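You operate a simulated robot arm through the tools that you are given. There is no shell and no other tool. Be economical: measure what you need, move in short steps, check, and stop when the job is done.

You are at the controls of a simulated two-armed robot. One attempt, no reset.

Task
Hold the small metal bucket on the top of the long green bench steady with one hand and put the brass fitting from the top of the wide steel bench in it with the other.

It is judged by the outcome, as a careful person would: the job done as asked, and still so three seconds after it is handed in. It fails if anything else is knocked over, pushed out of place, dropped, spilled or broken.

Robot
Two 6-joint arms with two-finger parallel grippers on one trunk, on a base that drives. Base frame: it is fixed to the floor where the robot stands at the start and does not move with it; the origin is under the middle of the robot, x ahead of it, y to its left, z up; the surface under the hand at the start is at about z = 850. Lengths are in mm, angles in degrees, forces in N, time in s.
The left shoulder is at the start at [60, 187, 1172], the right one opposite. With the tool pointing down near the work surface each hand reaches from about 220 to 620 mm from the robot's upright axis, wherever it stands, measured 20 degrees to its own side. Places, roughly: small metal bucket [-2500, 0, 750]. Payload 1.57 kg a hand.
Tool frame (each hand has its own): the origin (TCP) lies between the finger pads and is the grasp point; the fingertips stand 30 mm ahead of it; z points along the fingers, y is the line along which they close. The gripper opens to 110 mm. The fingers are 24 mm wide and 12 mm thick; the gripper's body (48 by 112 mm) begins 78 mm behind the TCP.
Orientation is told as [roll, pitch, yaw] about the base's x, y, z axes, in that order, counted from this pose: with the fingers straight down and closing along the base's y, the tool's x points along the base's -x, its y along +y and its z along -z.

Tools
- The arms move only by the tool step_arm. It takes "left_targets", "right_targets" or both (then of equal length, played together; a hand with none holds still); each is a list of rows, each a list of 6 numbers: the shift along the tool's x, y, z in mm, then the turn, a rotation vector about the tool's x, y, z in degrees. In form: [[dx, dy, dz, ax, ay, az], ...]. A call has 1 to 20 rows; each row is the pose to reach, as a shift and turn from the pose commanded when the call began, along the tool's axes at that moment. "left_gripper" and "right_gripper" are, for a hand that has rows, the finger opening in mm, from 0 to 110, set as the call begins (left out, the last holds). Each row takes 0.2 s and may step no farther than 50 mm and 8.6 degrees from the row before; otherwise, or with a gripper value out of range, the whole call is refused. A pose out of reach is approached as far as the arm can. The call stops where the force on the tool passes 40 N (or 10 N more than at its start, if that is more) or the arm is blocked; 0.2 s more then pass. Each finger travels about 153 mm/s and halts on what it meets, pressing with about 43 N; the grip force reading is that of the motor and also rises with nothing between the fingers. The clock runs only during rows and for 0.2 s after the last one: add rows that repeat a pose to give the fingers time. It gives the time, the measured TCP pose, the force on the tool (base axes), the opening and the grip force at its end, in the units of the frame above (readings bear some noise), with the torque about the TCP (base axes, N m) and any sound that the robot's microphone picked up.
- Cameras (640 x 400 px; columns grow to the right, rows downward): "scene" is now at [15.2, -7.5, 1709.5]; the picture's right is [-0.10, -0.99, 0.00], its down [-0.79, 0.08, -0.61] and it looks along [0.61, -0.06, -0.79] (base axes); focal length 250 px, centre (320, 200). "left" rides on the left gripper at [70, -16, -141] in its tool frame; the picture's right is [0.23, 0.97, 0.00], its down [-0.85, 0.20, -0.48] and it looks along [-0.47, 0.11, 0.88] (tool axes); focal length 222 px, centre (320, 200). "right" rides on the right gripper at [70, 16, -141] in its tool frame; the picture's right is [-0.23, 0.97, 0.00], its down [-0.86, -0.20, -0.48] and it looks along [-0.47, -0.11, 0.88] (tool axes); focal length 222 px, centre (320, 200). There is no depth. A picture from a camera that has moved, and an enlarged one, comes with that camera's place and axes in the base frame and with its lens.
- snapshot(camera): a new picture of that camera. It takes no simulated time.
- slide_trunk(by): slides the trunk up (or, below 0, down) by that many mm; the arms and the scene camera ride with it, the base frame stays. It gives what a move gives, with no picture.
- roll_base(legs): drives the robot by 1 to 6 legs, each [ahead, left, turn to the left] in mm, mm and degrees, along the robot's own axes; the way and the turn of a leg run together, so that a leg with both is an arc; at most 1500 mm and 180 degrees a leg. The arms and the cameras ride along, it lands a little off, and it stops where it bumps. It gives what a move gives.
- aim_head(pan, tilt): turns the head with the scene camera to pan (to the left, within 86 degrees either way) and tilt (down, from -29 to 69), counted from straight ahead of the robot. It gives what a move gives.
- zoom(camera, box): a new picture of the part [left, top, right, bottom] of that camera's present view, enlarged. It takes no simulated time.
- sign_off(): hands the job in; it is judged then, once.

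Work in short steps. Places have to be worked out from the pictures, the camera data and where the tool is seen: move nearer, look again, correct. Check each grasp and each placing, and mend what went wrong. You have 120 turns and 88 pictures in all, those below and enlarged ones among them. Open the grippers and draw the arms clear of the work before you hand the job in, unless the task says otherwise; then end with one line.

The tools are called by a JSON object that holds its "method" and its "body". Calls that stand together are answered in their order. step_arm: Moves the arms, as the interface text tells. Its arguments: {"type":"object","properties":{"left_targets":{"type":"array","items":{"type":"array","items":{"type":"number"}}},"left_gripper":{"type":"number"},"right_targets":{"type":"array","items":{"type":"array","items":{"type":"number"}}},"right_gripper":{"type":"number"}},"required":[]} The other tools are called the same way: slide_trunk (by) slides the trunk up or down; roll_base (legs) drives the base; aim_head (pan, tilt) turns the head that bears the scene camera; snapshot (camera) takes a picture; zoom (camera, box) takes an enlarged picture of a part of a camera's view; sign_off () hands the job in.

At the start:

```text
t: 0.0
left_position: [394.8, 96.2, 1152.3]
left_tool_rot: [0.0, 0.0, -0.1]
left_force: [0.0, 0.6, -0.6]
left_torque: [0.0, -0.02, -0.01]
left_finger_gap: 110.1
left_grip_force: 0.1
right_position: [386.7, -265.8, 1101.9]
right_tool_rot: [0.0, 0.0, 0.0]
right_force: [0.4, 0.3, 0.7]
right_torque: [0.01, 0.0, 0.01]
right_finger_gap: 109.8
right_grip_force: 0.0
trunk travel left (down, up): [-800.0, 190.0]
robot x, y, heading: [-3.3, 4.6, -0.0]
head pan, tilt: [-5.7, 52.5]
```

scene: 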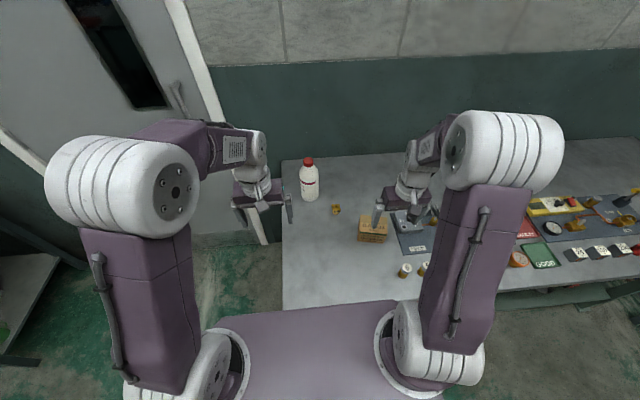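
right: 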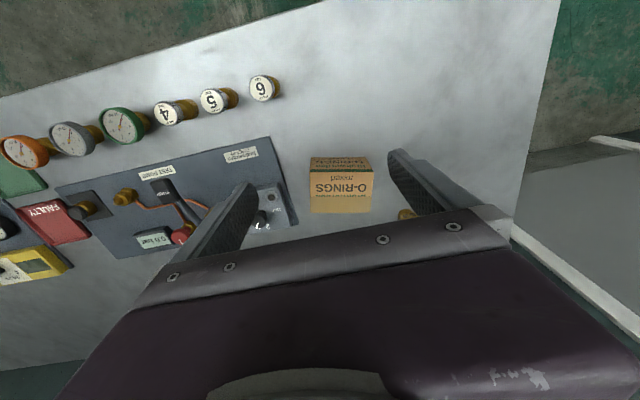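
left: 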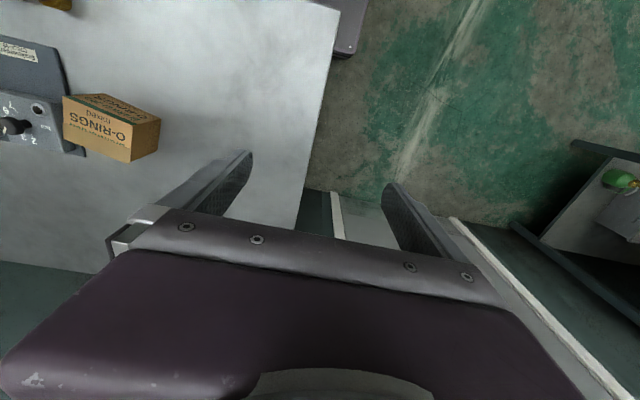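

The scene shows a small brass item near pixel (336,209), between the bottle and the O-rings box. I zoom in to identify it.

{"method": "zoom", "body": {"camera": "scene", "box": [280, 140, 440, 240]}}

{"method": "zoom", "body": {"camera": "scene", "box": [380, 170, 640, 300]}}

```text
4.00 times, centred on (360, 190) of scene
camera zoom: at [15.2, -7.5, 1709.5], right [-0.1, -0.99, 0.0], down [-0.79, 0.08, -0.61], along [0.61, -0.06, -0.79], focal length 1000 px, centre (160, 240)
```

zoom: 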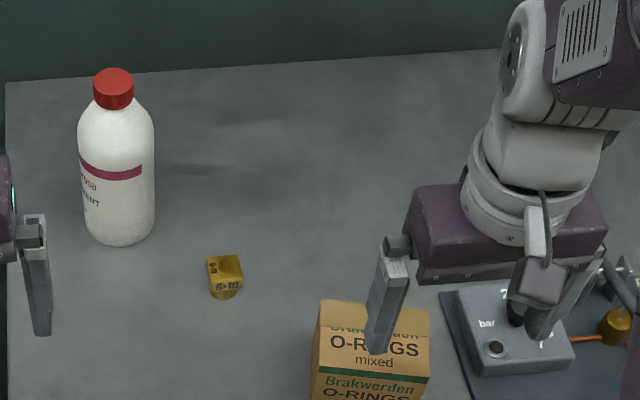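

```text
2.46 times, centred on (510, 235) of scene
camera zoom: at [15.2, -7.5, 1709.5], right [-0.1, -0.99, 0.0], down [-0.79, 0.08, -0.61], along [0.61, -0.06, -0.79], focal length 616 px, centre (-148, 114)
```

zoom: 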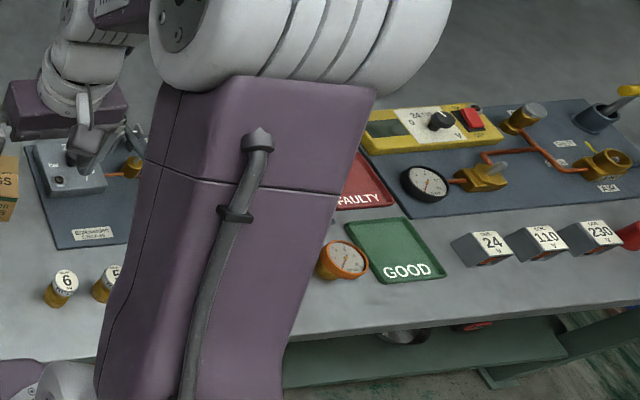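

The fitting (marked "6-10") is at roughly (612,-133) on the steel bench, which is marginal for reach. I roll a little closer.

{"method": "roll_base", "body": {"legs": [[70, 0, 0]]}}

```text
t: 1.1
left_position: [445.6, 96.7, 1150.2]
left_tool_rot: [0.0, 0.3, 0.1]
left_force: [0.5, 0.3, -0.1]
left_torque: [-0.01, 0.06, 0.01]
left_finger_gap: 110.1
left_grip_force: 0.2
right_position: [438.1, -266.2, 1099.3]
right_tool_rot: [0.0, 0.2, 0.2]
right_force: [1.4, 0.0, -0.6]
right_torque: [0.02, 0.09, 0.01]
right_finger_gap: 109.6
right_grip_force: 0.0
trunk travel left (down, up): [-800.0, 190.0]
robot x, y, heading: [41.2, 0.6, 0.3]
head pan, tilt: [-5.7, 52.5]
stopped in leg 1: the robot was blocked; the commanded pose is now the measured one
```

The base bumped the bench at x≈41, which is enough. I back off slightly and bring the right hand above the fitting's area to look.

{"method": "roll_base", "body": {"legs": [[-12, 0, 0]]}}

{"method": "step_arm", "body": {"right_targets": [[-25, 30, 0, 0, 0, 0], [-50, 60, 0, 0, 0, 0], [-75, 90, 0, 0, 0, 0], [-90, 130, 10, 0, 0, 0], [-100, 133, 20, 0, 0, 0]]}}

{"method": "snapshot", "body": {"camera": "right"}}

{"method": "snapshot", "body": {"camera": "scene"}}

```text
t: 1.8
left_position: [430.5, 97.4, 1149.0]
left_tool_rot: [-0.1, 0.2, 0.2]
left_force: [1.9, 0.1, -0.5]
left_torque: [0.0, 0.04, 0.0]
left_finger_gap: 110.2
left_grip_force: 0.0
right_position: [423.7, -263.5, 1100.3]
right_tool_rot: [0.1, 0.3, 0.2]
right_force: [1.1, 0.0, -0.2]
right_torque: [0.01, 0.04, -0.01]
right_finger_gap: 110.0
right_grip_force: 0.1
trunk travel left (down, up): [-800.0, 190.0]
robot x, y, heading: [33.3, 0.1, 0.1]
head pan, tilt: [-5.7, 52.5]
```

```text
t: 3.0
left_position: [428.8, 98.2, 1151.8]
left_tool_rot: [0.1, 0.0, 0.3]
left_force: [0.1, -0.1, -0.3]
left_torque: [0.0, 0.0, 0.04]
left_finger_gap: 109.9
left_grip_force: 0.0
right_position: [521.0, -130.3, 1082.4]
right_tool_rot: [0.0, 0.1, 0.1]
right_force: [0.7, -1.1, 0.5]
right_torque: [0.0, 0.04, 0.03]
right_finger_gap: 110.0
right_grip_force: 0.2
trunk travel left (down, up): [-800.0, 190.0]
robot x, y, heading: [32.0, 0.6, 0.2]
head pan, tilt: [-5.7, 52.5]
```

```text
82 pictures are left
camera right: at [451.1, -113.1, 1223.1], right [0.22, 0.97, 0.0], down [0.86, -0.2, 0.48], along [0.47, -0.11, -0.88], focal length 222 px, centre (320, 200)
```

right: 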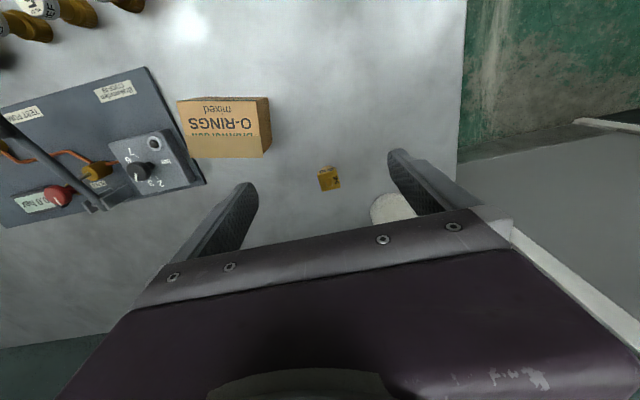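

```text
81 pictures are left
camera scene: at [49.4, -8.3, 1709.5], right [-0.1, -1.0, 0.0], down [-0.79, 0.08, -0.61], along [0.6, -0.06, -0.79], focal length 250 px, centre (320, 200)
```

scene: 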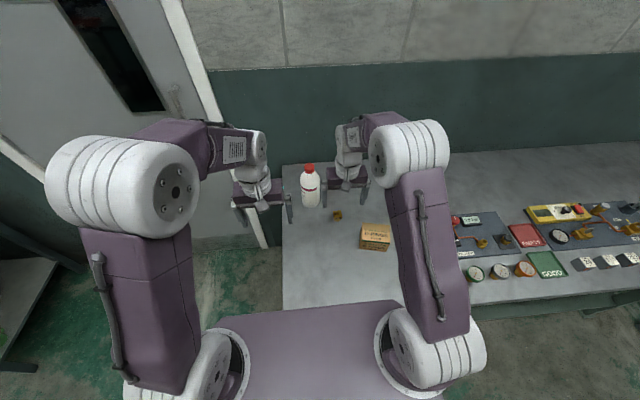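

Triangulating again gives the fitting at about (601,-133). I zoom for its shape and orientation.

{"method": "zoom", "body": {"camera": "right", "box": [280, 140, 400, 215]}}

{"method": "zoom", "body": {"camera": "scene", "box": [300, 160, 380, 235]}}

```text
5.33 times, centred on (340, 178) of right
camera zoom: at [451.1, -113.1, 1223.1], right [0.22, 0.97, 0.0], down [0.86, -0.2, 0.48], along [0.47, -0.11, -0.88], focal length 1185 px, centre (213, 320)
```

zoom: 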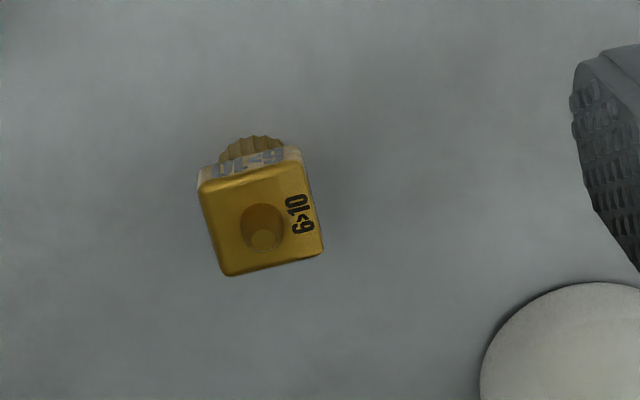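

```text
5.33 times, centred on (340, 198) of scene
camera zoom: at [49.4, -8.3, 1709.5], right [-0.1, -1.0, 0.0], down [-0.79, 0.08, -0.61], along [0.6, -0.06, -0.79], focal length 1334 px, centre (213, 213)
```

zoom: 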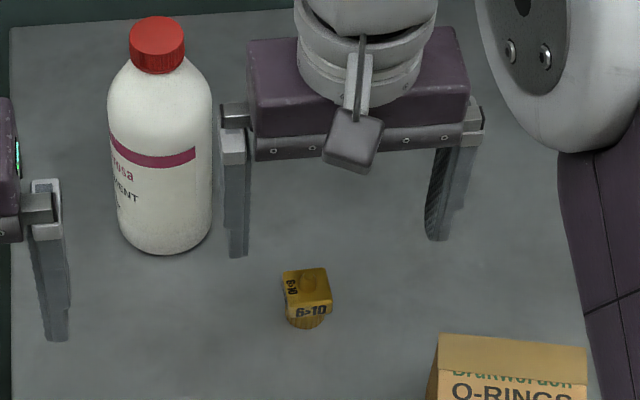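

It's a ~31 mm square head, axis-aligned, on a stub, centre at (600,-133). I set the opening to 75 mm, move over it at height and look.

{"method": "step_arm", "body": {"right_targets": [[-40, -1, 30, 0, 0, 0], [-79, -3, 60, 0, 0, 0], [-79, -3, 100, 0, 0, 0], [-79, -3, 100, 0, 0, 0]], "right_gripper": 75}}

{"method": "snapshot", "body": {"camera": "right"}}

{"method": "zoom", "body": {"camera": "scene", "box": [280, 140, 400, 240]}}

```text
t: 4.0
left_position: [426.2, 97.7, 1152.4]
left_tool_rot: [0.1, 0.0, 0.2]
left_force: [0.4, 0.3, -0.1]
left_torque: [-0.01, 0.02, -0.02]
left_finger_gap: 110.1
left_grip_force: 0.0
right_position: [599.4, -134.5, 982.8]
right_tool_rot: [0.0, 0.0, 0.2]
right_force: [-0.4, 0.5, -0.2]
right_torque: [0.03, -0.02, -0.01]
right_finger_gap: 74.9
right_grip_force: 0.0
trunk travel left (down, up): [-800.0, 190.0]
robot x, y, heading: [30.5, 2.2, -0.0]
head pan, tilt: [-5.7, 52.5]
```

```text
78 pictures are left
camera right: at [529.1, -116.1, 1123.7], right [0.22, 0.97, 0.0], down [0.86, -0.2, 0.48], along [0.47, -0.11, -0.88], focal length 222 px, centre (320, 200)
```

right: 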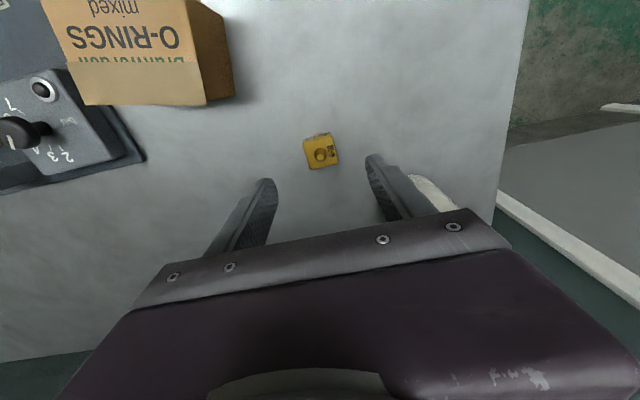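

```text
4.00 times, centred on (340, 190) of scene
camera zoom: at [47.5, -7.3, 1709.5], right [-0.1, -1.0, 0.0], down [-0.79, 0.08, -0.61], along [0.61, -0.06, -0.79], focal length 1000 px, centre (240, 240)
```

zoom: 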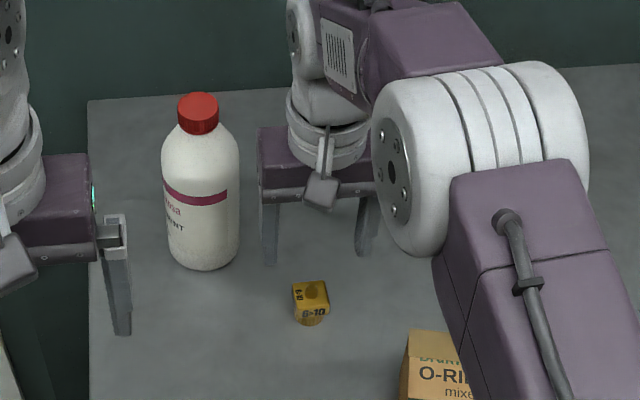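

The fitting top triangulates to (600,-132), essentially under the TCP. I descend to z≈888 with a 2 mm correction.

{"method": "step_arm", "body": {"right_targets": [[0, 2, 40, 0, 0, 0], [0, 2, 75, 0, 0, 0], [0, 2, 95, 0, 0, 0], [0, 2, 95, 0, 0, 0]]}}

{"method": "snapshot", "body": {"camera": "right"}}

```text
t: 5.0
left_position: [427.2, 96.6, 1151.7]
left_tool_rot: [0.0, 0.0, 0.2]
left_force: [-0.4, 0.4, -0.1]
left_torque: [0.0, 0.0, 0.0]
left_finger_gap: 110.0
left_grip_force: 0.1
right_position: [599.9, -131.1, 885.8]
right_tool_rot: [0.1, 0.0, 0.2]
right_force: [0.1, 1.5, 0.9]
right_torque: [-0.01, -0.02, 0.04]
right_finger_gap: 75.0
right_grip_force: 0.1
trunk travel left (down, up): [-800.0, 190.0]
robot x, y, heading: [29.6, -2.6, 0.1]
head pan, tilt: [-5.7, 52.5]
```

```text
76 pictures are left
camera right: at [529.3, -113.9, 1027.4], right [0.22, 0.97, 0.0], down [0.86, -0.2, 0.48], along [0.47, -0.11, -0.88], focal length 222 px, centre (320, 200)
```

right: 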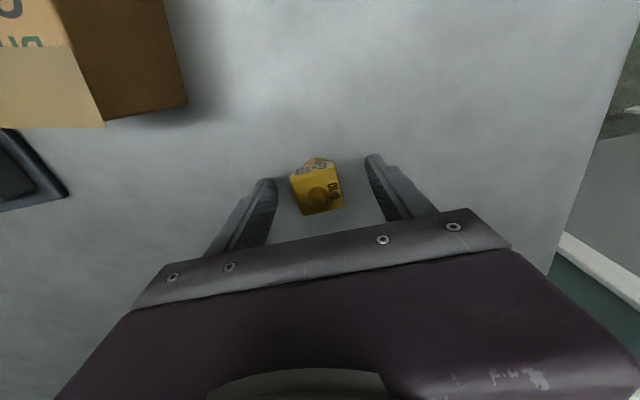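

The fitting sits between the fingers. Close.

{"method": "step_arm", "body": {"right_targets": [[0, 0, 0, 0, 0, 0], [0, 0, 0, 0, 0, 0], [0, 0, 0, 0, 0, 0]], "right_gripper": 15}}

{"method": "snapshot", "body": {"camera": "right"}}

```text
t: 5.8
left_position: [426.8, 98.4, 1152.5]
left_tool_rot: [-0.1, 0.0, 0.2]
left_force: [0.5, 0.0, 0.6]
left_torque: [0.0, 0.02, 0.02]
left_finger_gap: 110.0
left_grip_force: 0.1
right_position: [599.4, -131.4, 887.3]
right_tool_rot: [0.0, 0.0, 0.3]
right_force: [1.5, 0.1, 0.1]
right_torque: [-0.01, 0.0, 0.02]
right_finger_gap: 33.4
right_grip_force: 41.0
trunk travel left (down, up): [-800.0, 190.0]
robot x, y, heading: [29.7, -1.0, 0.4]
head pan, tilt: [-5.7, 52.5]
```

```text
75 pictures are left
camera right: at [529.5, -114.1, 1027.5], right [0.22, 0.97, 0.0], down [0.86, -0.2, 0.48], along [0.47, -0.11, -0.88], focal length 222 px, centre (320, 200)
```

right: 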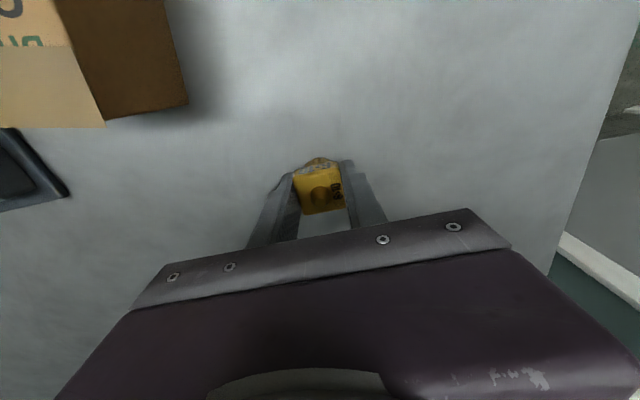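

The fingers stopped at 33.4 mm with 41 N, so the fitting is gripped. I lift it straight up and retract.

{"method": "step_arm", "body": {"right_targets": [[0, 0, -40, 0, 0, 0], [0, 0, -85, 0, 0, 0], [0, 0, -130, 0, 0, 0], [0, 0, -175, 0, 0, 0], [20, -20, -215, 0, 0, 0], [60, -40, -230, 0, 0, 0], [100, -60, -240, 0, 0, 0], [140, -80, -240, 0, 0, 0], [180, -100, -240, 0, 0, 0], [220, -120, -240, 0, 0, 0]]}}

{"method": "snapshot", "body": {"camera": "right"}}

```text
t: 8.0
left_position: [425.2, 97.7, 1151.5]
left_tool_rot: [0.1, -0.2, 0.2]
left_force: [0.7, 0.5, 1.1]
left_torque: [-0.04, -0.01, 0.0]
left_finger_gap: 110.1
left_grip_force: 0.1
right_position: [378.2, -253.3, 1127.5]
right_tool_rot: [0.1, -0.2, 0.4]
right_force: [-0.3, -0.5, -0.2]
right_torque: [0.03, -0.01, 0.03]
right_finger_gap: 33.2
right_grip_force: 41.1
trunk travel left (down, up): [-800.0, 190.0]
robot x, y, heading: [31.3, -1.4, 0.2]
head pan, tilt: [-5.7, 52.5]
```

```text
74 pictures are left
camera right: at [307.7, -236.7, 1267.5], right [0.22, 0.97, 0.0], down [0.86, -0.2, 0.48], along [0.47, -0.11, -0.88], focal length 222 px, centre (320, 200)
```

right: 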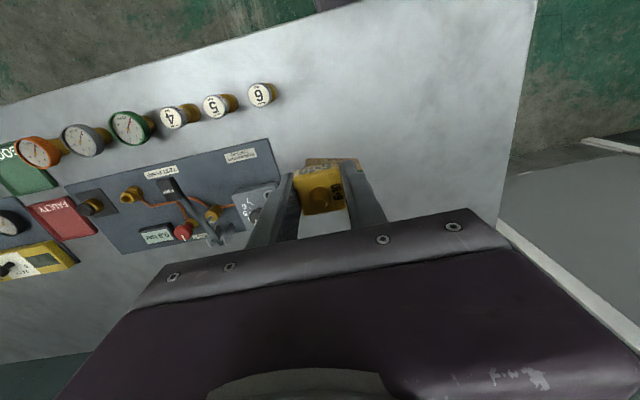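

The fitting is held. I look both ways before backing off and turning.

{"method": "aim_head", "body": {"pan": 86, "tilt": 25}}

{"method": "snapshot", "body": {"camera": "scene"}}

{"method": "aim_head", "body": {"pan": -86, "tilt": 25}}

{"method": "snapshot", "body": {"camera": "scene"}}

```text
t: 9.7
left_position: [426.3, 97.3, 1152.0]
left_tool_rot: [0.1, 0.0, 0.3]
left_force: [-0.6, -0.5, 0.3]
left_torque: [-0.01, 0.03, 0.0]
left_finger_gap: 110.0
left_grip_force: 0.0
right_position: [379.6, -252.2, 1126.2]
right_tool_rot: [-0.1, 0.1, 0.2]
right_force: [-0.1, -0.1, -1.1]
right_torque: [-0.02, 0.04, 0.0]
right_finger_gap: 33.5
right_grip_force: 41.7
trunk travel left (down, up): [-800.0, 190.0]
robot x, y, heading: [33.6, -4.2, 0.2]
head pan, tilt: [85.9, 25.0]
```

```text
73 pictures are left
camera scene: at [-20.2, 91.1, 1750.4], right [1.0, -0.07, 0.0], down [-0.03, -0.42, -0.91], along [0.06, 0.9, -0.42], focal length 250 px, centre (320, 200)
```

scene: 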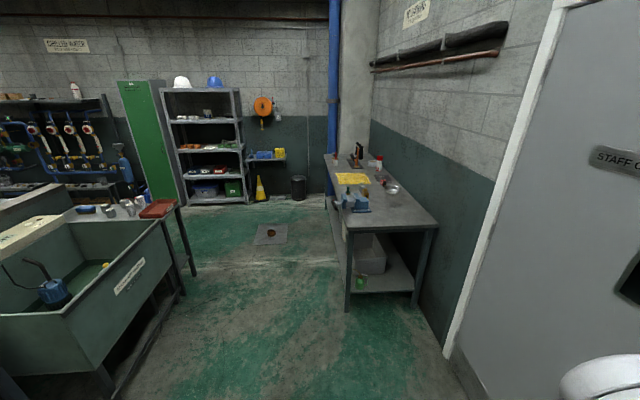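

```text
t: 12.3
left_position: [428.1, 97.7, 1152.4]
left_tool_rot: [-0.1, 0.1, 0.2]
left_force: [0.4, 0.3, -0.3]
left_torque: [-0.02, -0.02, -0.04]
left_finger_gap: 110.0
left_grip_force: 0.0
right_position: [381.1, -252.8, 1127.2]
right_tool_rot: [0.1, 0.0, 0.2]
right_force: [-0.3, -0.1, -1.7]
right_torque: [0.03, 0.03, -0.02]
right_finger_gap: 33.2
right_grip_force: 41.5
trunk travel left (down, up): [-800.0, 190.0]
robot x, y, heading: [32.4, 3.1, 0.3]
head pan, tilt: [-85.9, 25.0]
```

```text
72 pictures are left
camera scene: at [-19.6, -92.7, 1750.4], right [-1.0, -0.07, 0.0], down [-0.03, 0.42, -0.91], along [0.07, -0.9, -0.42], focal length 250 px, centre (320, 200)
```

scene: 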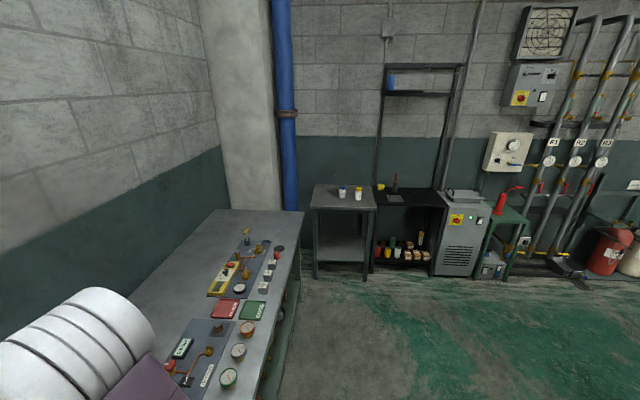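

There's open floor behind and to the right. I back off 500 mm and turn 90° right first, then look towards the bucket.

{"method": "roll_base", "body": {"legs": [[-500, 0, 0], [0, 0, -90]]}}

{"method": "aim_head", "body": {"pan": -75, "tilt": 25}}

{"method": "snapshot", "body": {"camera": "scene"}}

```text
t: 19.2
left_position: [-393.9, -401.6, 1152.0]
left_tool_rot: [0.1, 0.0, -92.6]
left_force: [-0.9, -0.6, 0.8]
left_torque: [0.01, -0.01, 0.02]
left_finger_gap: 109.8
left_grip_force: 0.1
right_position: [-741.1, -335.4, 1126.1]
right_tool_rot: [0.0, 0.0, -92.6]
right_force: [0.0, 0.5, -1.0]
right_torque: [-0.02, 0.02, -0.04]
right_finger_gap: 33.3
right_grip_force: 41.2
trunk travel left (down, up): [-800.0, 190.0]
robot x, y, heading: [-471.1, -1.3, -92.5]
head pan, tilt: [-85.9, 25.0]
```

```text
t: 19.9
left_position: [-395.1, -401.0, 1152.4]
left_tool_rot: [0.0, 0.0, -92.6]
left_force: [-0.1, -0.1, 0.1]
left_torque: [0.03, 0.0, 0.03]
left_finger_gap: 109.9
left_grip_force: 0.0
right_position: [-742.5, -337.6, 1126.0]
right_tool_rot: [-0.1, 0.1, -92.6]
right_force: [0.9, 0.0, -1.4]
right_torque: [-0.01, 0.0, 0.02]
right_finger_gap: 33.6
right_grip_force: 41.0
trunk travel left (down, up): [-800.0, 190.0]
robot x, y, heading: [-474.1, 0.0, -92.6]
head pan, tilt: [-75.0, 25.0]
```

```text
71 pictures are left
camera scene: at [-559.3, 37.6, 1750.4], right [-0.21, 0.98, 0.0], down [0.41, 0.09, -0.91], along [-0.89, -0.19, -0.42], focal length 250 px, centre (320, 200)
```

scene: 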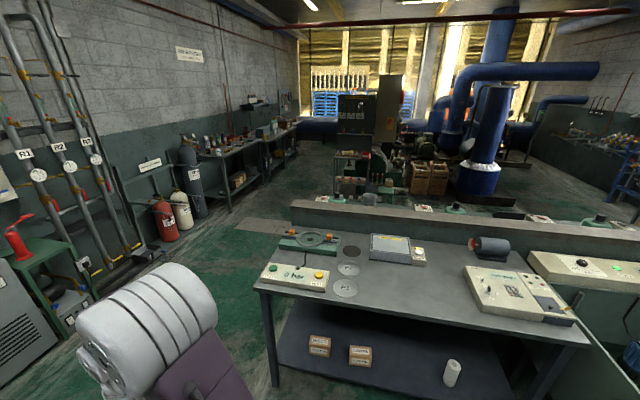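

A grey bench stands in between; the long green bench is probably behind it. The bucket should project near (363,213); I zoom there.

{"method": "zoom", "body": {"camera": "scene", "box": [240, 140, 480, 300]}}

{"method": "zoom", "body": {"camera": "scene", "box": [440, 170, 640, 295]}}

```text
2.50 times, centred on (360, 220) of scene
camera zoom: at [-559.3, 37.6, 1750.4], right [-0.21, 0.98, 0.0], down [0.41, 0.09, -0.91], along [-0.89, -0.19, -0.42], focal length 625 px, centre (220, 150)
```

zoom: 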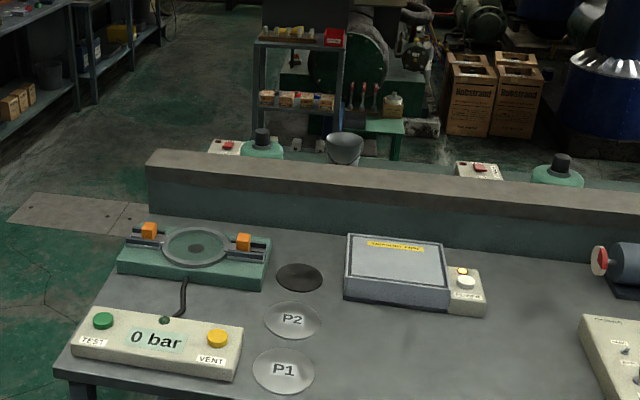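

```text
3.20 times, centred on (540, 232) of scene
camera zoom: at [-559.3, 37.6, 1750.4], right [-0.21, 0.98, 0.0], down [0.41, 0.09, -0.91], along [-0.89, -0.19, -0.42], focal length 800 px, centre (-384, 96)
```

zoom: 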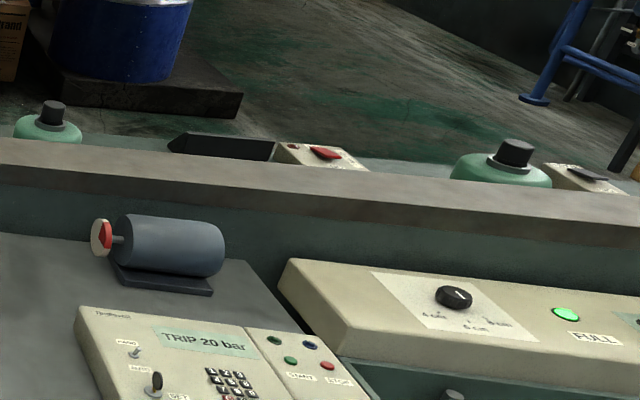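

The bucket appears at about (-2600,40), behind a low barrier, so the green bench faces the far aisle. I go around the barrier's end (y≈-500): first drive to y≈-1150, then strafe toward -x, checking on the way.

{"method": "roll_base", "body": {"legs": [[0, 0, 2.5], [1150, 0, 0], [0, -1000, 0]]}}

{"method": "aim_head", "body": {"pan": -86, "tilt": 30}}

{"method": "snapshot", "body": {"camera": "scene"}}

```text
t: 30.9
left_position: [-1341.6, -1575.9, 1152.3]
left_tool_rot: [0.0, 0.0, -88.8]
left_force: [0.6, -0.8, 0.3]
left_torque: [0.01, 0.01, 0.02]
left_finger_gap: 109.9
left_grip_force: 0.1
right_position: [-1693.2, -1536.6, 1126.6]
right_tool_rot: [0.0, 0.1, -89.0]
right_force: [-0.1, -0.2, -1.2]
right_torque: [0.02, -0.01, 0.02]
right_finger_gap: 33.2
right_grip_force: 41.1
trunk travel left (down, up): [-800.0, 190.0]
robot x, y, heading: [-1448.0, -1181.6, -88.9]
head pan, tilt: [-75.0, 25.0]
```

```text
t: 31.7
left_position: [-1343.6, -1576.0, 1152.2]
left_tool_rot: [0.0, 0.0, -88.9]
left_force: [-0.3, 0.7, 0.6]
left_torque: [-0.03, -0.02, 0.03]
left_finger_gap: 109.9
left_grip_force: 0.1
right_position: [-1695.4, -1533.7, 1125.9]
right_tool_rot: [-0.1, 0.0, -88.9]
right_force: [1.2, 0.1, -1.2]
right_torque: [0.04, 0.03, 0.04]
right_finger_gap: 32.9
right_grip_force: 40.9
trunk travel left (down, up): [-800.0, 190.0]
robot x, y, heading: [-1442.9, -1183.4, -88.9]
head pan, tilt: [-85.9, 30.0]
```

```text
68 pictures are left
camera scene: at [-1538.0, -1131.8, 1742.4], right [-0.09, 1.0, 0.0], down [0.5, 0.04, -0.87], along [-0.86, -0.08, -0.5], focal length 250 px, centre (320, 200)
```

scene: 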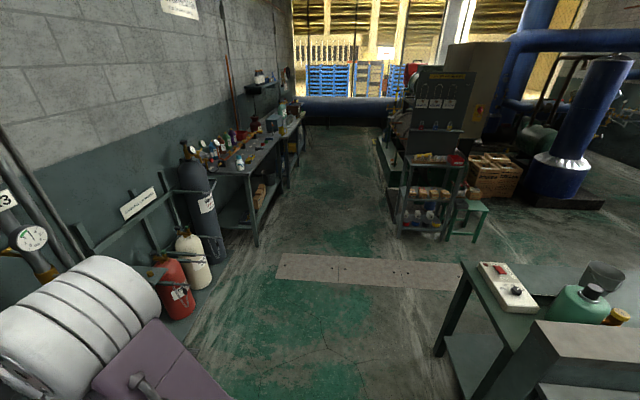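

The way round is clear, with an aisle between the bench's far edge (x≈-2640) and the trolley (x≈-3850). I strafe to x≈-3050 and turn to face +x.

{"method": "roll_base", "body": {"legs": [[0, -800, 0], [0, -810, 0], [0, 0, 89]]}}

{"method": "aim_head", "body": {"pan": 50, "tilt": 30}}

{"method": "snapshot", "body": {"camera": "scene"}}

```text
t: 43.6
left_position: [-2634.6, -1100.1, 1152.4]
left_tool_rot: [0.0, 0.0, 1.6]
left_force: [0.1, 0.1, -0.2]
left_torque: [0.02, -0.02, 0.01]
left_finger_gap: 109.9
left_grip_force: 0.1
right_position: [-2673.8, -1451.6, 1125.6]
right_tool_rot: [0.0, 0.0, 1.6]
right_force: [0.9, 0.4, -1.5]
right_torque: [-0.01, -0.01, -0.01]
right_finger_gap: 32.9
right_grip_force: 41.1
trunk travel left (down, up): [-800.0, 190.0]
robot x, y, heading: [-3026.2, -1208.3, 1.4]
head pan, tilt: [-85.9, 30.0]
```

```text
t: 45.8
left_position: [-2636.7, -1101.0, 1152.0]
left_tool_rot: [0.0, 0.0, 1.6]
left_force: [-0.5, -0.6, -0.9]
left_torque: [0.0, 0.0, -0.03]
left_finger_gap: 109.9
left_grip_force: 0.0
right_position: [-2674.2, -1452.0, 1126.8]
right_tool_rot: [0.1, -0.1, 1.5]
right_force: [0.4, 0.0, -0.8]
right_torque: [0.02, -0.02, 0.0]
right_finger_gap: 33.3
right_grip_force: 41.3
trunk travel left (down, up): [-800.0, 190.0]
robot x, y, heading: [-3025.8, -1207.2, 1.4]
head pan, tilt: [50.0, 30.0]
```

```text
67 pictures are left
camera scene: at [-3030.7, -1138.6, 1742.4], right [0.78, -0.62, 0.0], down [-0.31, -0.39, -0.87], along [0.54, 0.68, -0.5], focal length 250 px, centre (320, 200)
```

scene: 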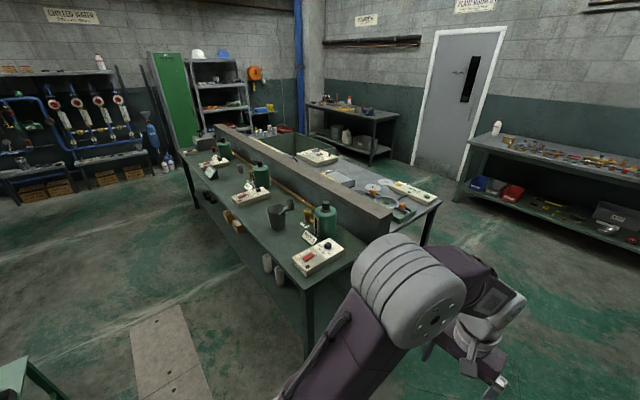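

{"method": "zoom", "body": {"camera": "scene", "box": [180, 130, 380, 290]}}

```text
2.50 times, centred on (280, 210) of scene
camera zoom: at [-3030.7, -1138.6, 1742.4], right [0.78, -0.62, 0.0], down [-0.31, -0.39, -0.87], along [0.54, 0.68, -0.5], focal length 625 px, centre (420, 175)
```

zoom: 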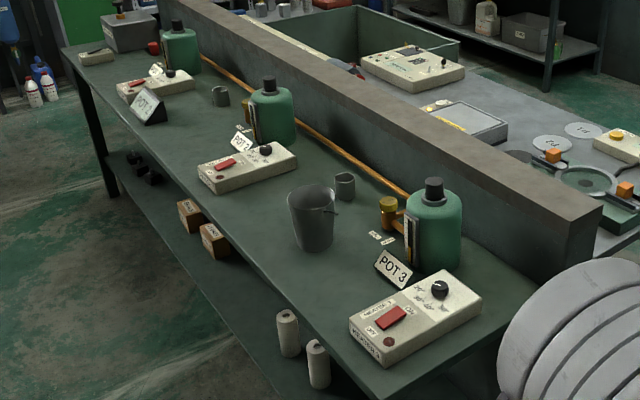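

The bucket is visible at about (-2410,90), with a jug, gauge and sign to its right and a pipe stub behind. I strafe left to line up with it and look again.

{"method": "roll_base", "body": {"legs": [[0, 1250, -1.4]]}}

{"method": "aim_head", "body": {"pan": 0, "tilt": 50}}

{"method": "snapshot", "body": {"camera": "scene"}}

```text
t: 51.9
left_position: [-2659.8, 94.1, 1152.2]
left_tool_rot: [0.0, 0.0, 0.7]
left_force: [0.1, -0.2, 0.6]
left_torque: [0.01, 0.01, 0.02]
left_finger_gap: 110.0
left_grip_force: 0.1
right_position: [-2702.7, -255.9, 1126.3]
right_tool_rot: [0.0, 0.0, 1.0]
right_force: [0.5, -0.6, -0.3]
right_torque: [-0.01, 0.01, -0.01]
right_finger_gap: 33.0
right_grip_force: 41.7
trunk travel left (down, up): [-800.0, 190.0]
robot x, y, heading: [-3051.8, -7.9, 0.8]
head pan, tilt: [50.0, 30.0]
```

```text
t: 53.1
left_position: [-2659.2, 95.0, 1152.1]
left_tool_rot: [-0.1, 0.0, 0.8]
left_force: [-0.1, 0.5, 0.2]
left_torque: [0.02, -0.01, -0.01]
left_finger_gap: 110.1
left_grip_force: 0.0
right_position: [-2702.8, -257.8, 1126.2]
right_tool_rot: [0.0, 0.0, 0.8]
right_force: [0.3, -0.3, -0.9]
right_torque: [0.01, 0.01, 0.0]
right_finger_gap: 33.1
right_grip_force: 41.1
trunk travel left (down, up): [-800.0, 190.0]
robot x, y, heading: [-3051.8, -7.7, 0.5]
head pan, tilt: [0.0, 50.0]
```

```text
65 pictures are left
camera scene: at [-3034.8, -8.1, 1712.9], right [0.02, -1.0, 0.0], down [-0.77, -0.01, -0.64], along [0.64, 0.01, -0.77], focal length 250 px, centre (320, 200)
```

scene: 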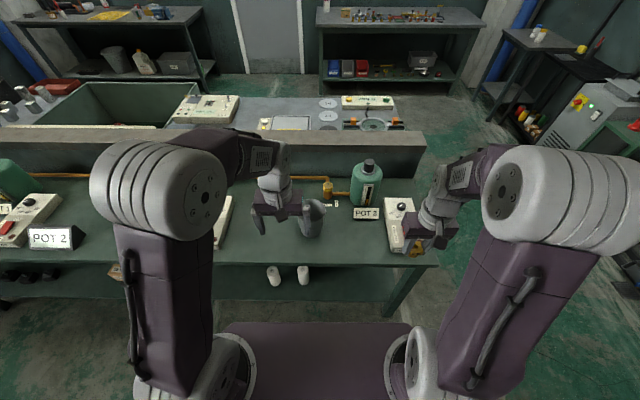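

Bucket triangulates to about (-2392,43), bench edge x≈-2568. I move ahead 235 and left 45, then lower the trunk 60 mm.

{"method": "roll_base", "body": {"legs": [[235, 45, -0.6]]}}

{"method": "slide_trunk", "body": {"by": -60}}

{"method": "snapshot", "body": {"camera": "scene"}}

{"method": "snapshot", "body": {"camera": "left"}}

```text
t: 54.9
left_position: [-2424.8, 134.3, 1152.0]
left_tool_rot: [-0.1, -0.1, -0.1]
left_force: [0.2, 0.4, 0.7]
left_torque: [-0.05, -0.01, 0.0]
left_finger_gap: 110.0
left_grip_force: 0.0
right_position: [-2473.2, -215.9, 1126.3]
right_tool_rot: [0.0, -0.1, 0.0]
right_force: [0.4, -0.1, -1.5]
right_torque: [0.0, -0.01, -0.02]
right_finger_gap: 33.2
right_grip_force: 41.3
trunk travel left (down, up): [-800.0, 190.0]
robot x, y, heading: [-2818.2, 41.3, -0.1]
head pan, tilt: [0.0, 50.0]
```

```text
t: 55.9
left_position: [-2424.3, 134.6, 1092.2]
left_tool_rot: [0.0, 0.0, 0.0]
left_force: [-0.3, -0.5, -0.1]
left_torque: [-0.01, -0.03, -0.01]
left_finger_gap: 109.7
left_grip_force: 0.1
right_position: [-2471.9, -215.8, 1066.1]
right_tool_rot: [0.0, 0.0, 0.1]
right_force: [0.2, 0.2, -1.7]
right_torque: [-0.01, 0.0, -0.02]
right_finger_gap: 33.3
right_grip_force: 41.6
trunk travel left (down, up): [-740.0, 250.0]
robot x, y, heading: [-2818.3, 39.8, 0.3]
head pan, tilt: [0.0, 50.0]
```

```text
64 pictures are left
camera scene: at [-2801.1, 38.4, 1652.9], right [0.0, -1.0, 0.0], down [-0.77, 0.0, -0.64], along [0.64, 0.0, -0.77], focal length 250 px, centre (320, 200)
```

scene: 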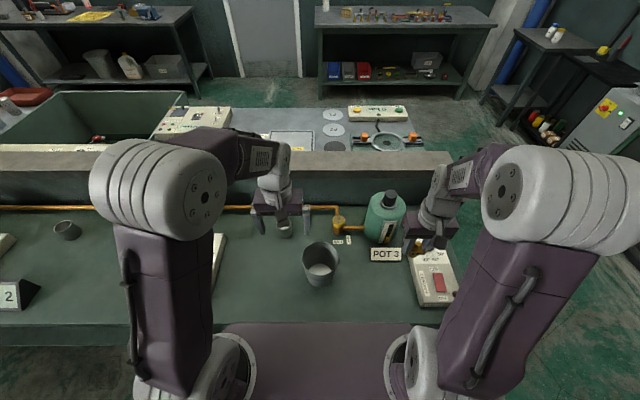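

```text
63 pictures are left
camera left: at [-2494.3, 118.2, 1234.3], right [-0.23, 0.97, 0.0], down [0.85, 0.2, 0.48], along [0.47, 0.11, -0.88], focal length 222 px, centre (320, 200)
```

left: 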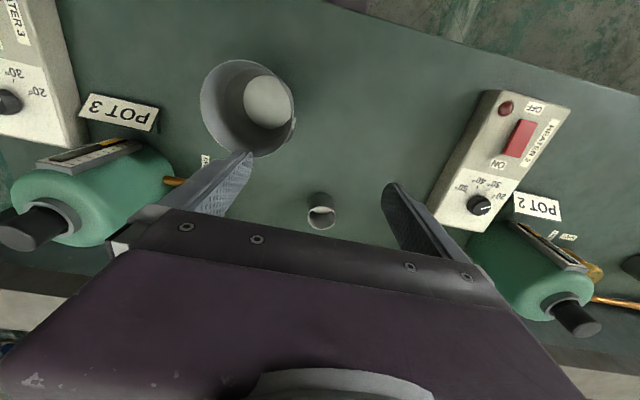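

Now the bucket is well visible from above. I zoom in from both cameras for its geometry.

{"method": "zoom", "body": {"camera": "scene", "box": [240, 190, 400, 310]}}

{"method": "zoom", "body": {"camera": "left", "box": [160, 30, 352, 150]}}

```text
3.33 times, centred on (320, 250) of scene
camera zoom: at [-2801.1, 38.4, 1652.9], right [0.0, -1.0, 0.0], down [-0.77, 0.0, -0.64], along [0.64, 0.0, -0.77], focal length 834 px, centre (320, 33)
```

zoom: 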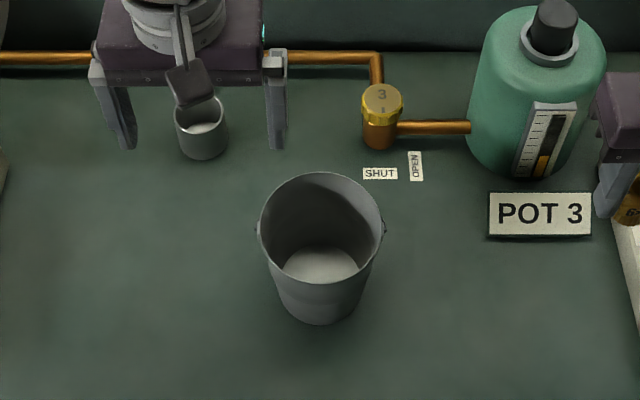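

```text
3.33 times, centred on (256, 90) of left
camera zoom: at [-2494.3, 118.2, 1234.3], right [-0.23, 0.97, 0.0], down [0.85, 0.2, 0.48], along [0.47, 0.11, -0.88], focal length 740 px, centre (533, 567)
```

zoom: 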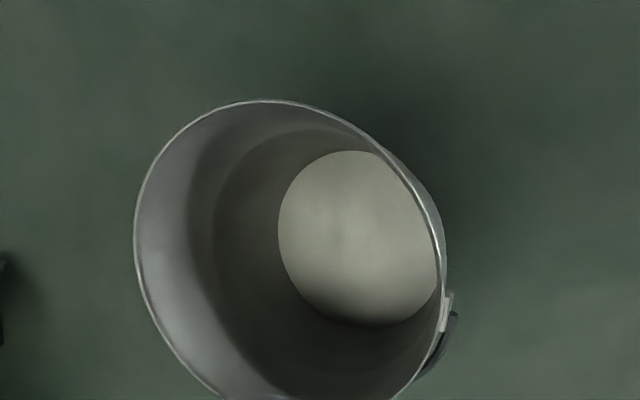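

Bucket geometry: centre ≈(-2420,39), rim radius ≈62 at z≈890, small lugs at ±y. I'll pinch the rim with the left hand at the near-left (azimuth 115°, avoiding the lug), then insert the right hand tilted. First I bring the left hand above that rim point with yaw 25°.

{"method": "step_arm", "body": {"left_targets": [[5, -10, 0, 0, 0, -6], [11, -20, 10, 0, 0, -12], [17, -30, 30, 0, 0, -18], [22, -40, 50, 0, 0, -25], [22, -40, 70, 0, 0, -25], [22, -40, 70, 0, 0, -25]], "left_gripper": 60}}

{"method": "snapshot", "body": {"camera": "left"}}

{"method": "zoom", "body": {"camera": "scene", "box": [240, 170, 400, 310]}}

```text
t: 57.2
left_position: [-2446.2, 93.3, 1022.6]
left_tool_rot: [0.0, -0.1, 25.0]
left_force: [0.2, 0.8, 0.4]
left_torque: [-0.03, 0.02, -0.01]
left_finger_gap: 60.0
left_grip_force: 0.2
right_position: [-2471.2, -214.2, 1066.2]
right_tool_rot: [0.0, 0.0, -0.1]
right_force: [-0.7, 0.7, -0.5]
right_torque: [0.0, 0.01, -0.02]
right_finger_gap: 33.5
right_grip_force: 41.5
trunk travel left (down, up): [-740.0, 250.0]
robot x, y, heading: [-2820.4, 38.5, -0.4]
head pan, tilt: [0.0, 50.0]
```

```text
60 pictures are left
camera left: at [-2502.6, 49.6, 1165.0], right [-0.62, 0.79, 0.0], down [0.69, 0.54, 0.48], along [0.38, 0.3, -0.88], focal length 222 px, centre (320, 200)
```

left: 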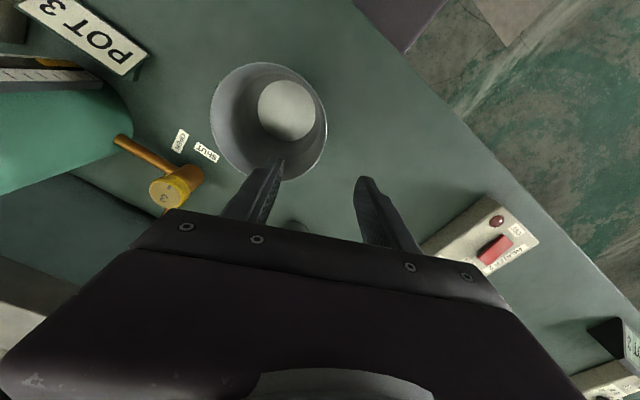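

```text
2.86 times, centred on (320, 240) of scene
camera zoom: at [-2800.2, 38.6, 1652.9], right [0.0, -1.0, 0.0], down [-0.77, 0.0, -0.64], along [0.64, 0.0, -0.77], focal length 714 px, centre (320, 86)
```

zoom: 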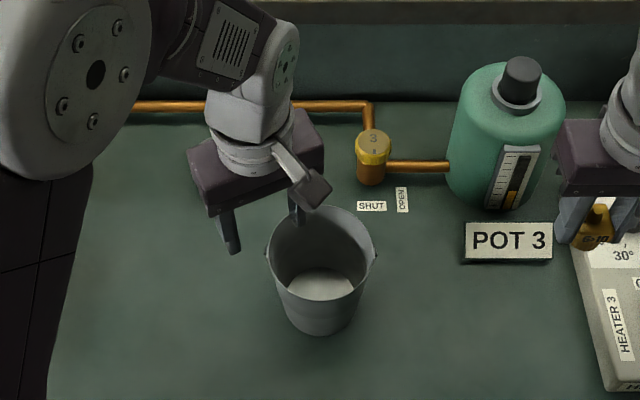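

I zoom the left wrist view to measure the rim precisely.

{"method": "zoom", "body": {"camera": "left", "box": [190, 45, 350, 195]}}

```text
2.67 times, centred on (270, 120) of left
camera zoom: at [-2502.6, 49.6, 1165.0], right [-0.62, 0.79, 0.0], down [0.69, 0.54, 0.48], along [0.38, 0.3, -0.88], focal length 592 px, centre (453, 413)
```

zoom: 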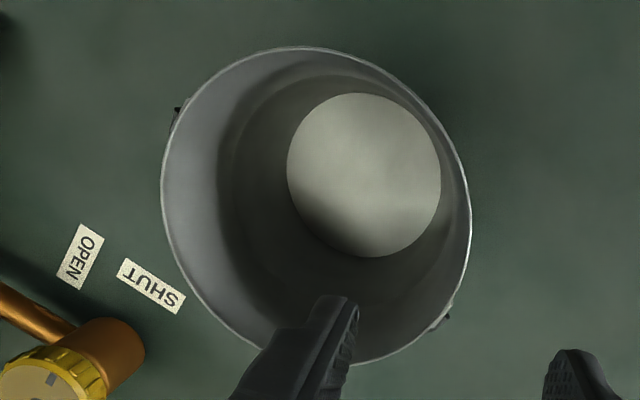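

Cross-checking both cameras, the bench top is nearer z≈788 and the rim z≈908, centre ≈(-2431,37), r≈62. I shift the left hand to the matching rim point, tilt 8°, and lower to z≈965 for another check.

{"method": "step_arm", "body": {"left_targets": [[5, 2, 20, 4, 0, 0], [10, 5, 45, 8, 0, 0], [10, 5, 58, 8, 0, 0], [10, 5, 58, 8, 0, 0]]}}

{"method": "snapshot", "body": {"camera": "left"}}

{"method": "zoom", "body": {"camera": "scene", "box": [250, 200, 390, 300]}}

```text
t: 58.2
left_position: [-2457.8, 94.6, 963.1]
left_tool_rot: [-8.0, 0.0, 25.0]
left_force: [-0.3, 0.4, -0.6]
left_torque: [0.03, 0.04, -0.01]
left_finger_gap: 60.2
left_grip_force: 0.1
right_position: [-2472.0, -215.8, 1066.6]
right_tool_rot: [0.0, 0.0, 0.0]
right_force: [-0.7, -0.6, -0.8]
right_torque: [-0.02, -0.02, 0.01]
right_finger_gap: 33.3
right_grip_force: 41.0
trunk travel left (down, up): [-740.0, 250.0]
robot x, y, heading: [-2819.2, 34.5, -0.3]
head pan, tilt: [0.0, 50.0]
```

```text
57 pictures are left
camera left: at [-2522.7, 68.2, 1106.1], right [-0.61, 0.78, -0.14], down [0.66, 0.6, 0.45], along [0.43, 0.18, -0.88], focal length 222 px, centre (320, 200)
```

left: 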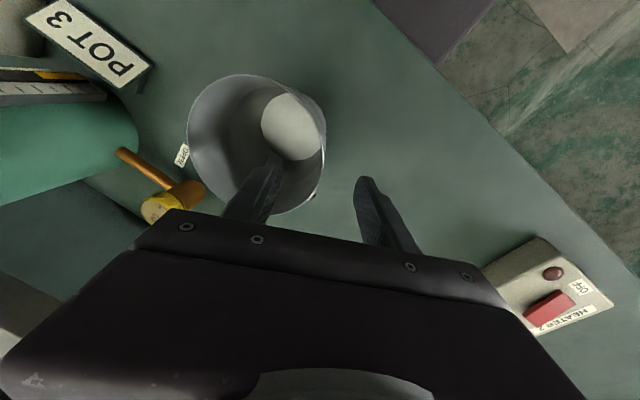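

```text
4.00 times, centred on (320, 250) of scene
camera zoom: at [-2800.5, 38.7, 1652.9], right [0.0, -1.0, 0.0], down [-0.77, 0.0, -0.64], along [0.64, 0.0, -0.77], focal length 1000 px, centre (320, 0)
```

zoom: 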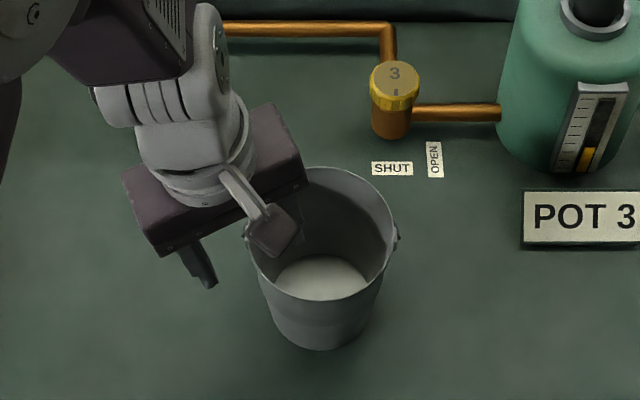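

I zoom to compare the projected tool axis at rim height (px ≈(319,166)) with the rim edge.

{"method": "zoom", "body": {"camera": "left", "box": [240, 110, 400, 230]}}

```text
3.33 times, centred on (320, 170) of left
camera zoom: at [-2522.7, 68.2, 1106.1], right [-0.61, 0.78, -0.14], down [0.66, 0.6, 0.45], along [0.43, 0.18, -0.88], focal length 740 px, centre (320, 300)
```

zoom: 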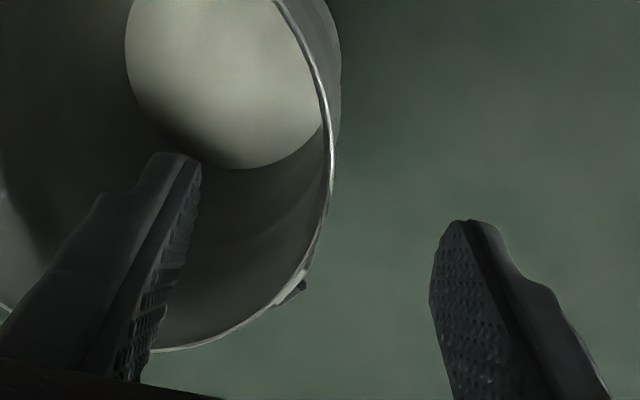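

The wall sits ~3.5 mm outward of the tool axis and the lug is clear of the finger. I correct and descend straddling the rim.

{"method": "step_arm", "body": {"left_targets": [[0, 3.5, 0, 0, 0, 0], [0, 3.5, 15, 0, 0, 0], [0, 3.5, 30, 0, 0, 0], [0, 3.5, 40, 0, 0, 0], [0, 3.5, 40, 0, 0, 0]]}}

{"method": "zoom", "body": {"camera": "left", "box": [200, 80, 440, 260]}}

{"method": "zoom", "body": {"camera": "scene", "box": [250, 200, 390, 300]}}

```text
t: 59.5
left_position: [-2457.2, 92.2, 924.4]
left_tool_rot: [-8.0, 0.0, 24.9]
left_force: [-0.9, 0.7, -0.4]
left_torque: [-0.01, 0.01, -0.01]
left_finger_gap: 59.9
left_grip_force: 0.1
right_position: [-2472.8, -215.7, 1066.2]
right_tool_rot: [0.1, 0.0, 0.0]
right_force: [0.5, -0.3, -1.9]
right_torque: [-0.03, 0.0, 0.01]
right_finger_gap: 33.0
right_grip_force: 41.8
trunk travel left (down, up): [-740.0, 250.0]
robot x, y, heading: [-2819.2, 38.2, 0.1]
head pan, tilt: [0.0, 50.0]
```

```text
2.22 times, centred on (320, 170) of left
camera zoom: at [-2522.3, 65.7, 1067.4], right [-0.61, 0.78, -0.14], down [0.66, 0.6, 0.45], along [0.43, 0.18, -0.88], focal length 494 px, centre (320, 267)
```

zoom: 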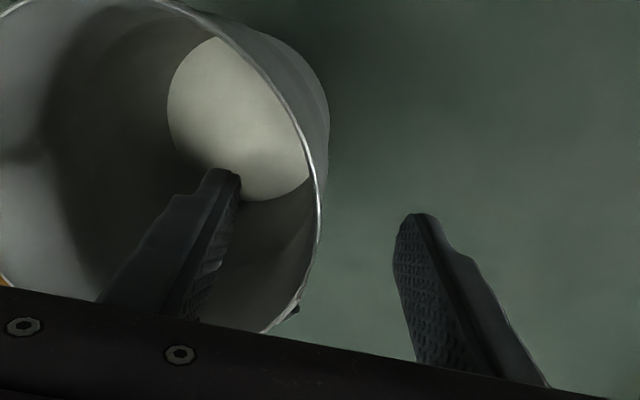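

```text
4.00 times, centred on (320, 250) of scene
camera zoom: at [-2800.3, 38.5, 1652.9], right [0.0, -1.0, 0.0], down [-0.77, 0.0, -0.64], along [0.64, 0.0, -0.77], focal length 1000 px, centre (320, 0)
```

zoom: 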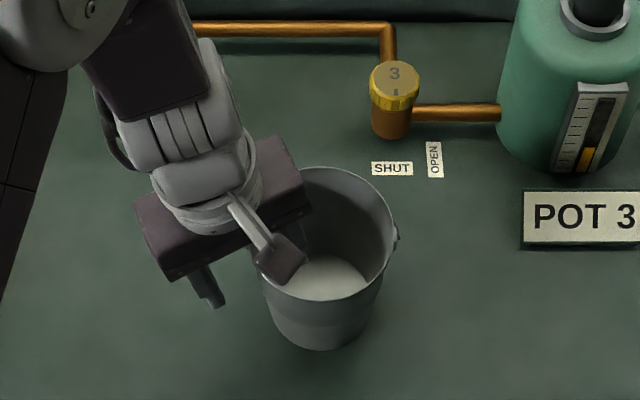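

The rim is centred between the pads. I descend 18 mm more and close gently on the rim.

{"method": "step_arm", "body": {"left_targets": [[0, 0, 10, 0, 0, 0], [0, 0, 18, 0, 0, 0], [0, 0, 18, 0, 0, 0]]}}

{"method": "step_arm", "body": {"left_targets": [[0, 0, 0, 0, 0, 0], [0, 0, 0, 0, 0, 0]], "left_gripper": 15}}

{"method": "zoom", "body": {"camera": "left", "box": [200, 80, 440, 260]}}

```text
t: 60.2
left_position: [-2455.9, 89.9, 905.3]
left_tool_rot: [-7.9, -0.1, 24.8]
left_force: [0.3, 0.2, -0.1]
left_torque: [0.01, 0.01, 0.04]
left_finger_gap: 60.1
left_grip_force: 0.0
right_position: [-2471.8, -215.1, 1065.9]
right_tool_rot: [0.0, 0.0, 0.0]
right_force: [-0.8, -0.9, -1.2]
right_torque: [0.04, 0.0, -0.01]
right_finger_gap: 33.2
right_grip_force: 41.2
trunk travel left (down, up): [-740.0, 250.0]
robot x, y, heading: [-2820.7, 40.5, -0.4]
head pan, tilt: [0.0, 50.0]
```

```text
t: 60.9
left_position: [-2455.6, 89.4, 906.8]
left_tool_rot: [-8.0, -0.1, 24.9]
left_force: [-1.3, -0.9, -0.6]
left_torque: [0.0, 0.04, -0.01]
left_finger_gap: 15.7
left_grip_force: 1.4
right_position: [-2472.0, -216.2, 1066.2]
right_tool_rot: [0.0, 0.1, 0.0]
right_force: [-0.4, 1.0, -1.3]
right_torque: [0.0, 0.0, 0.01]
right_finger_gap: 33.3
right_grip_force: 41.1
trunk travel left (down, up): [-740.0, 250.0]
robot x, y, heading: [-2819.8, 41.4, -0.3]
head pan, tilt: [0.0, 50.0]
```

```text
2.22 times, centred on (320, 170) of left
camera zoom: at [-2521.0, 63.4, 1049.4], right [-0.61, 0.78, -0.14], down [0.66, 0.6, 0.45], along [0.43, 0.18, -0.88], focal length 494 px, centre (320, 267)
```

zoom: 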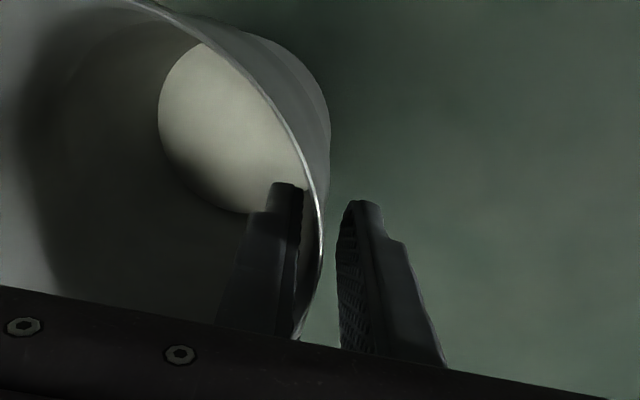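

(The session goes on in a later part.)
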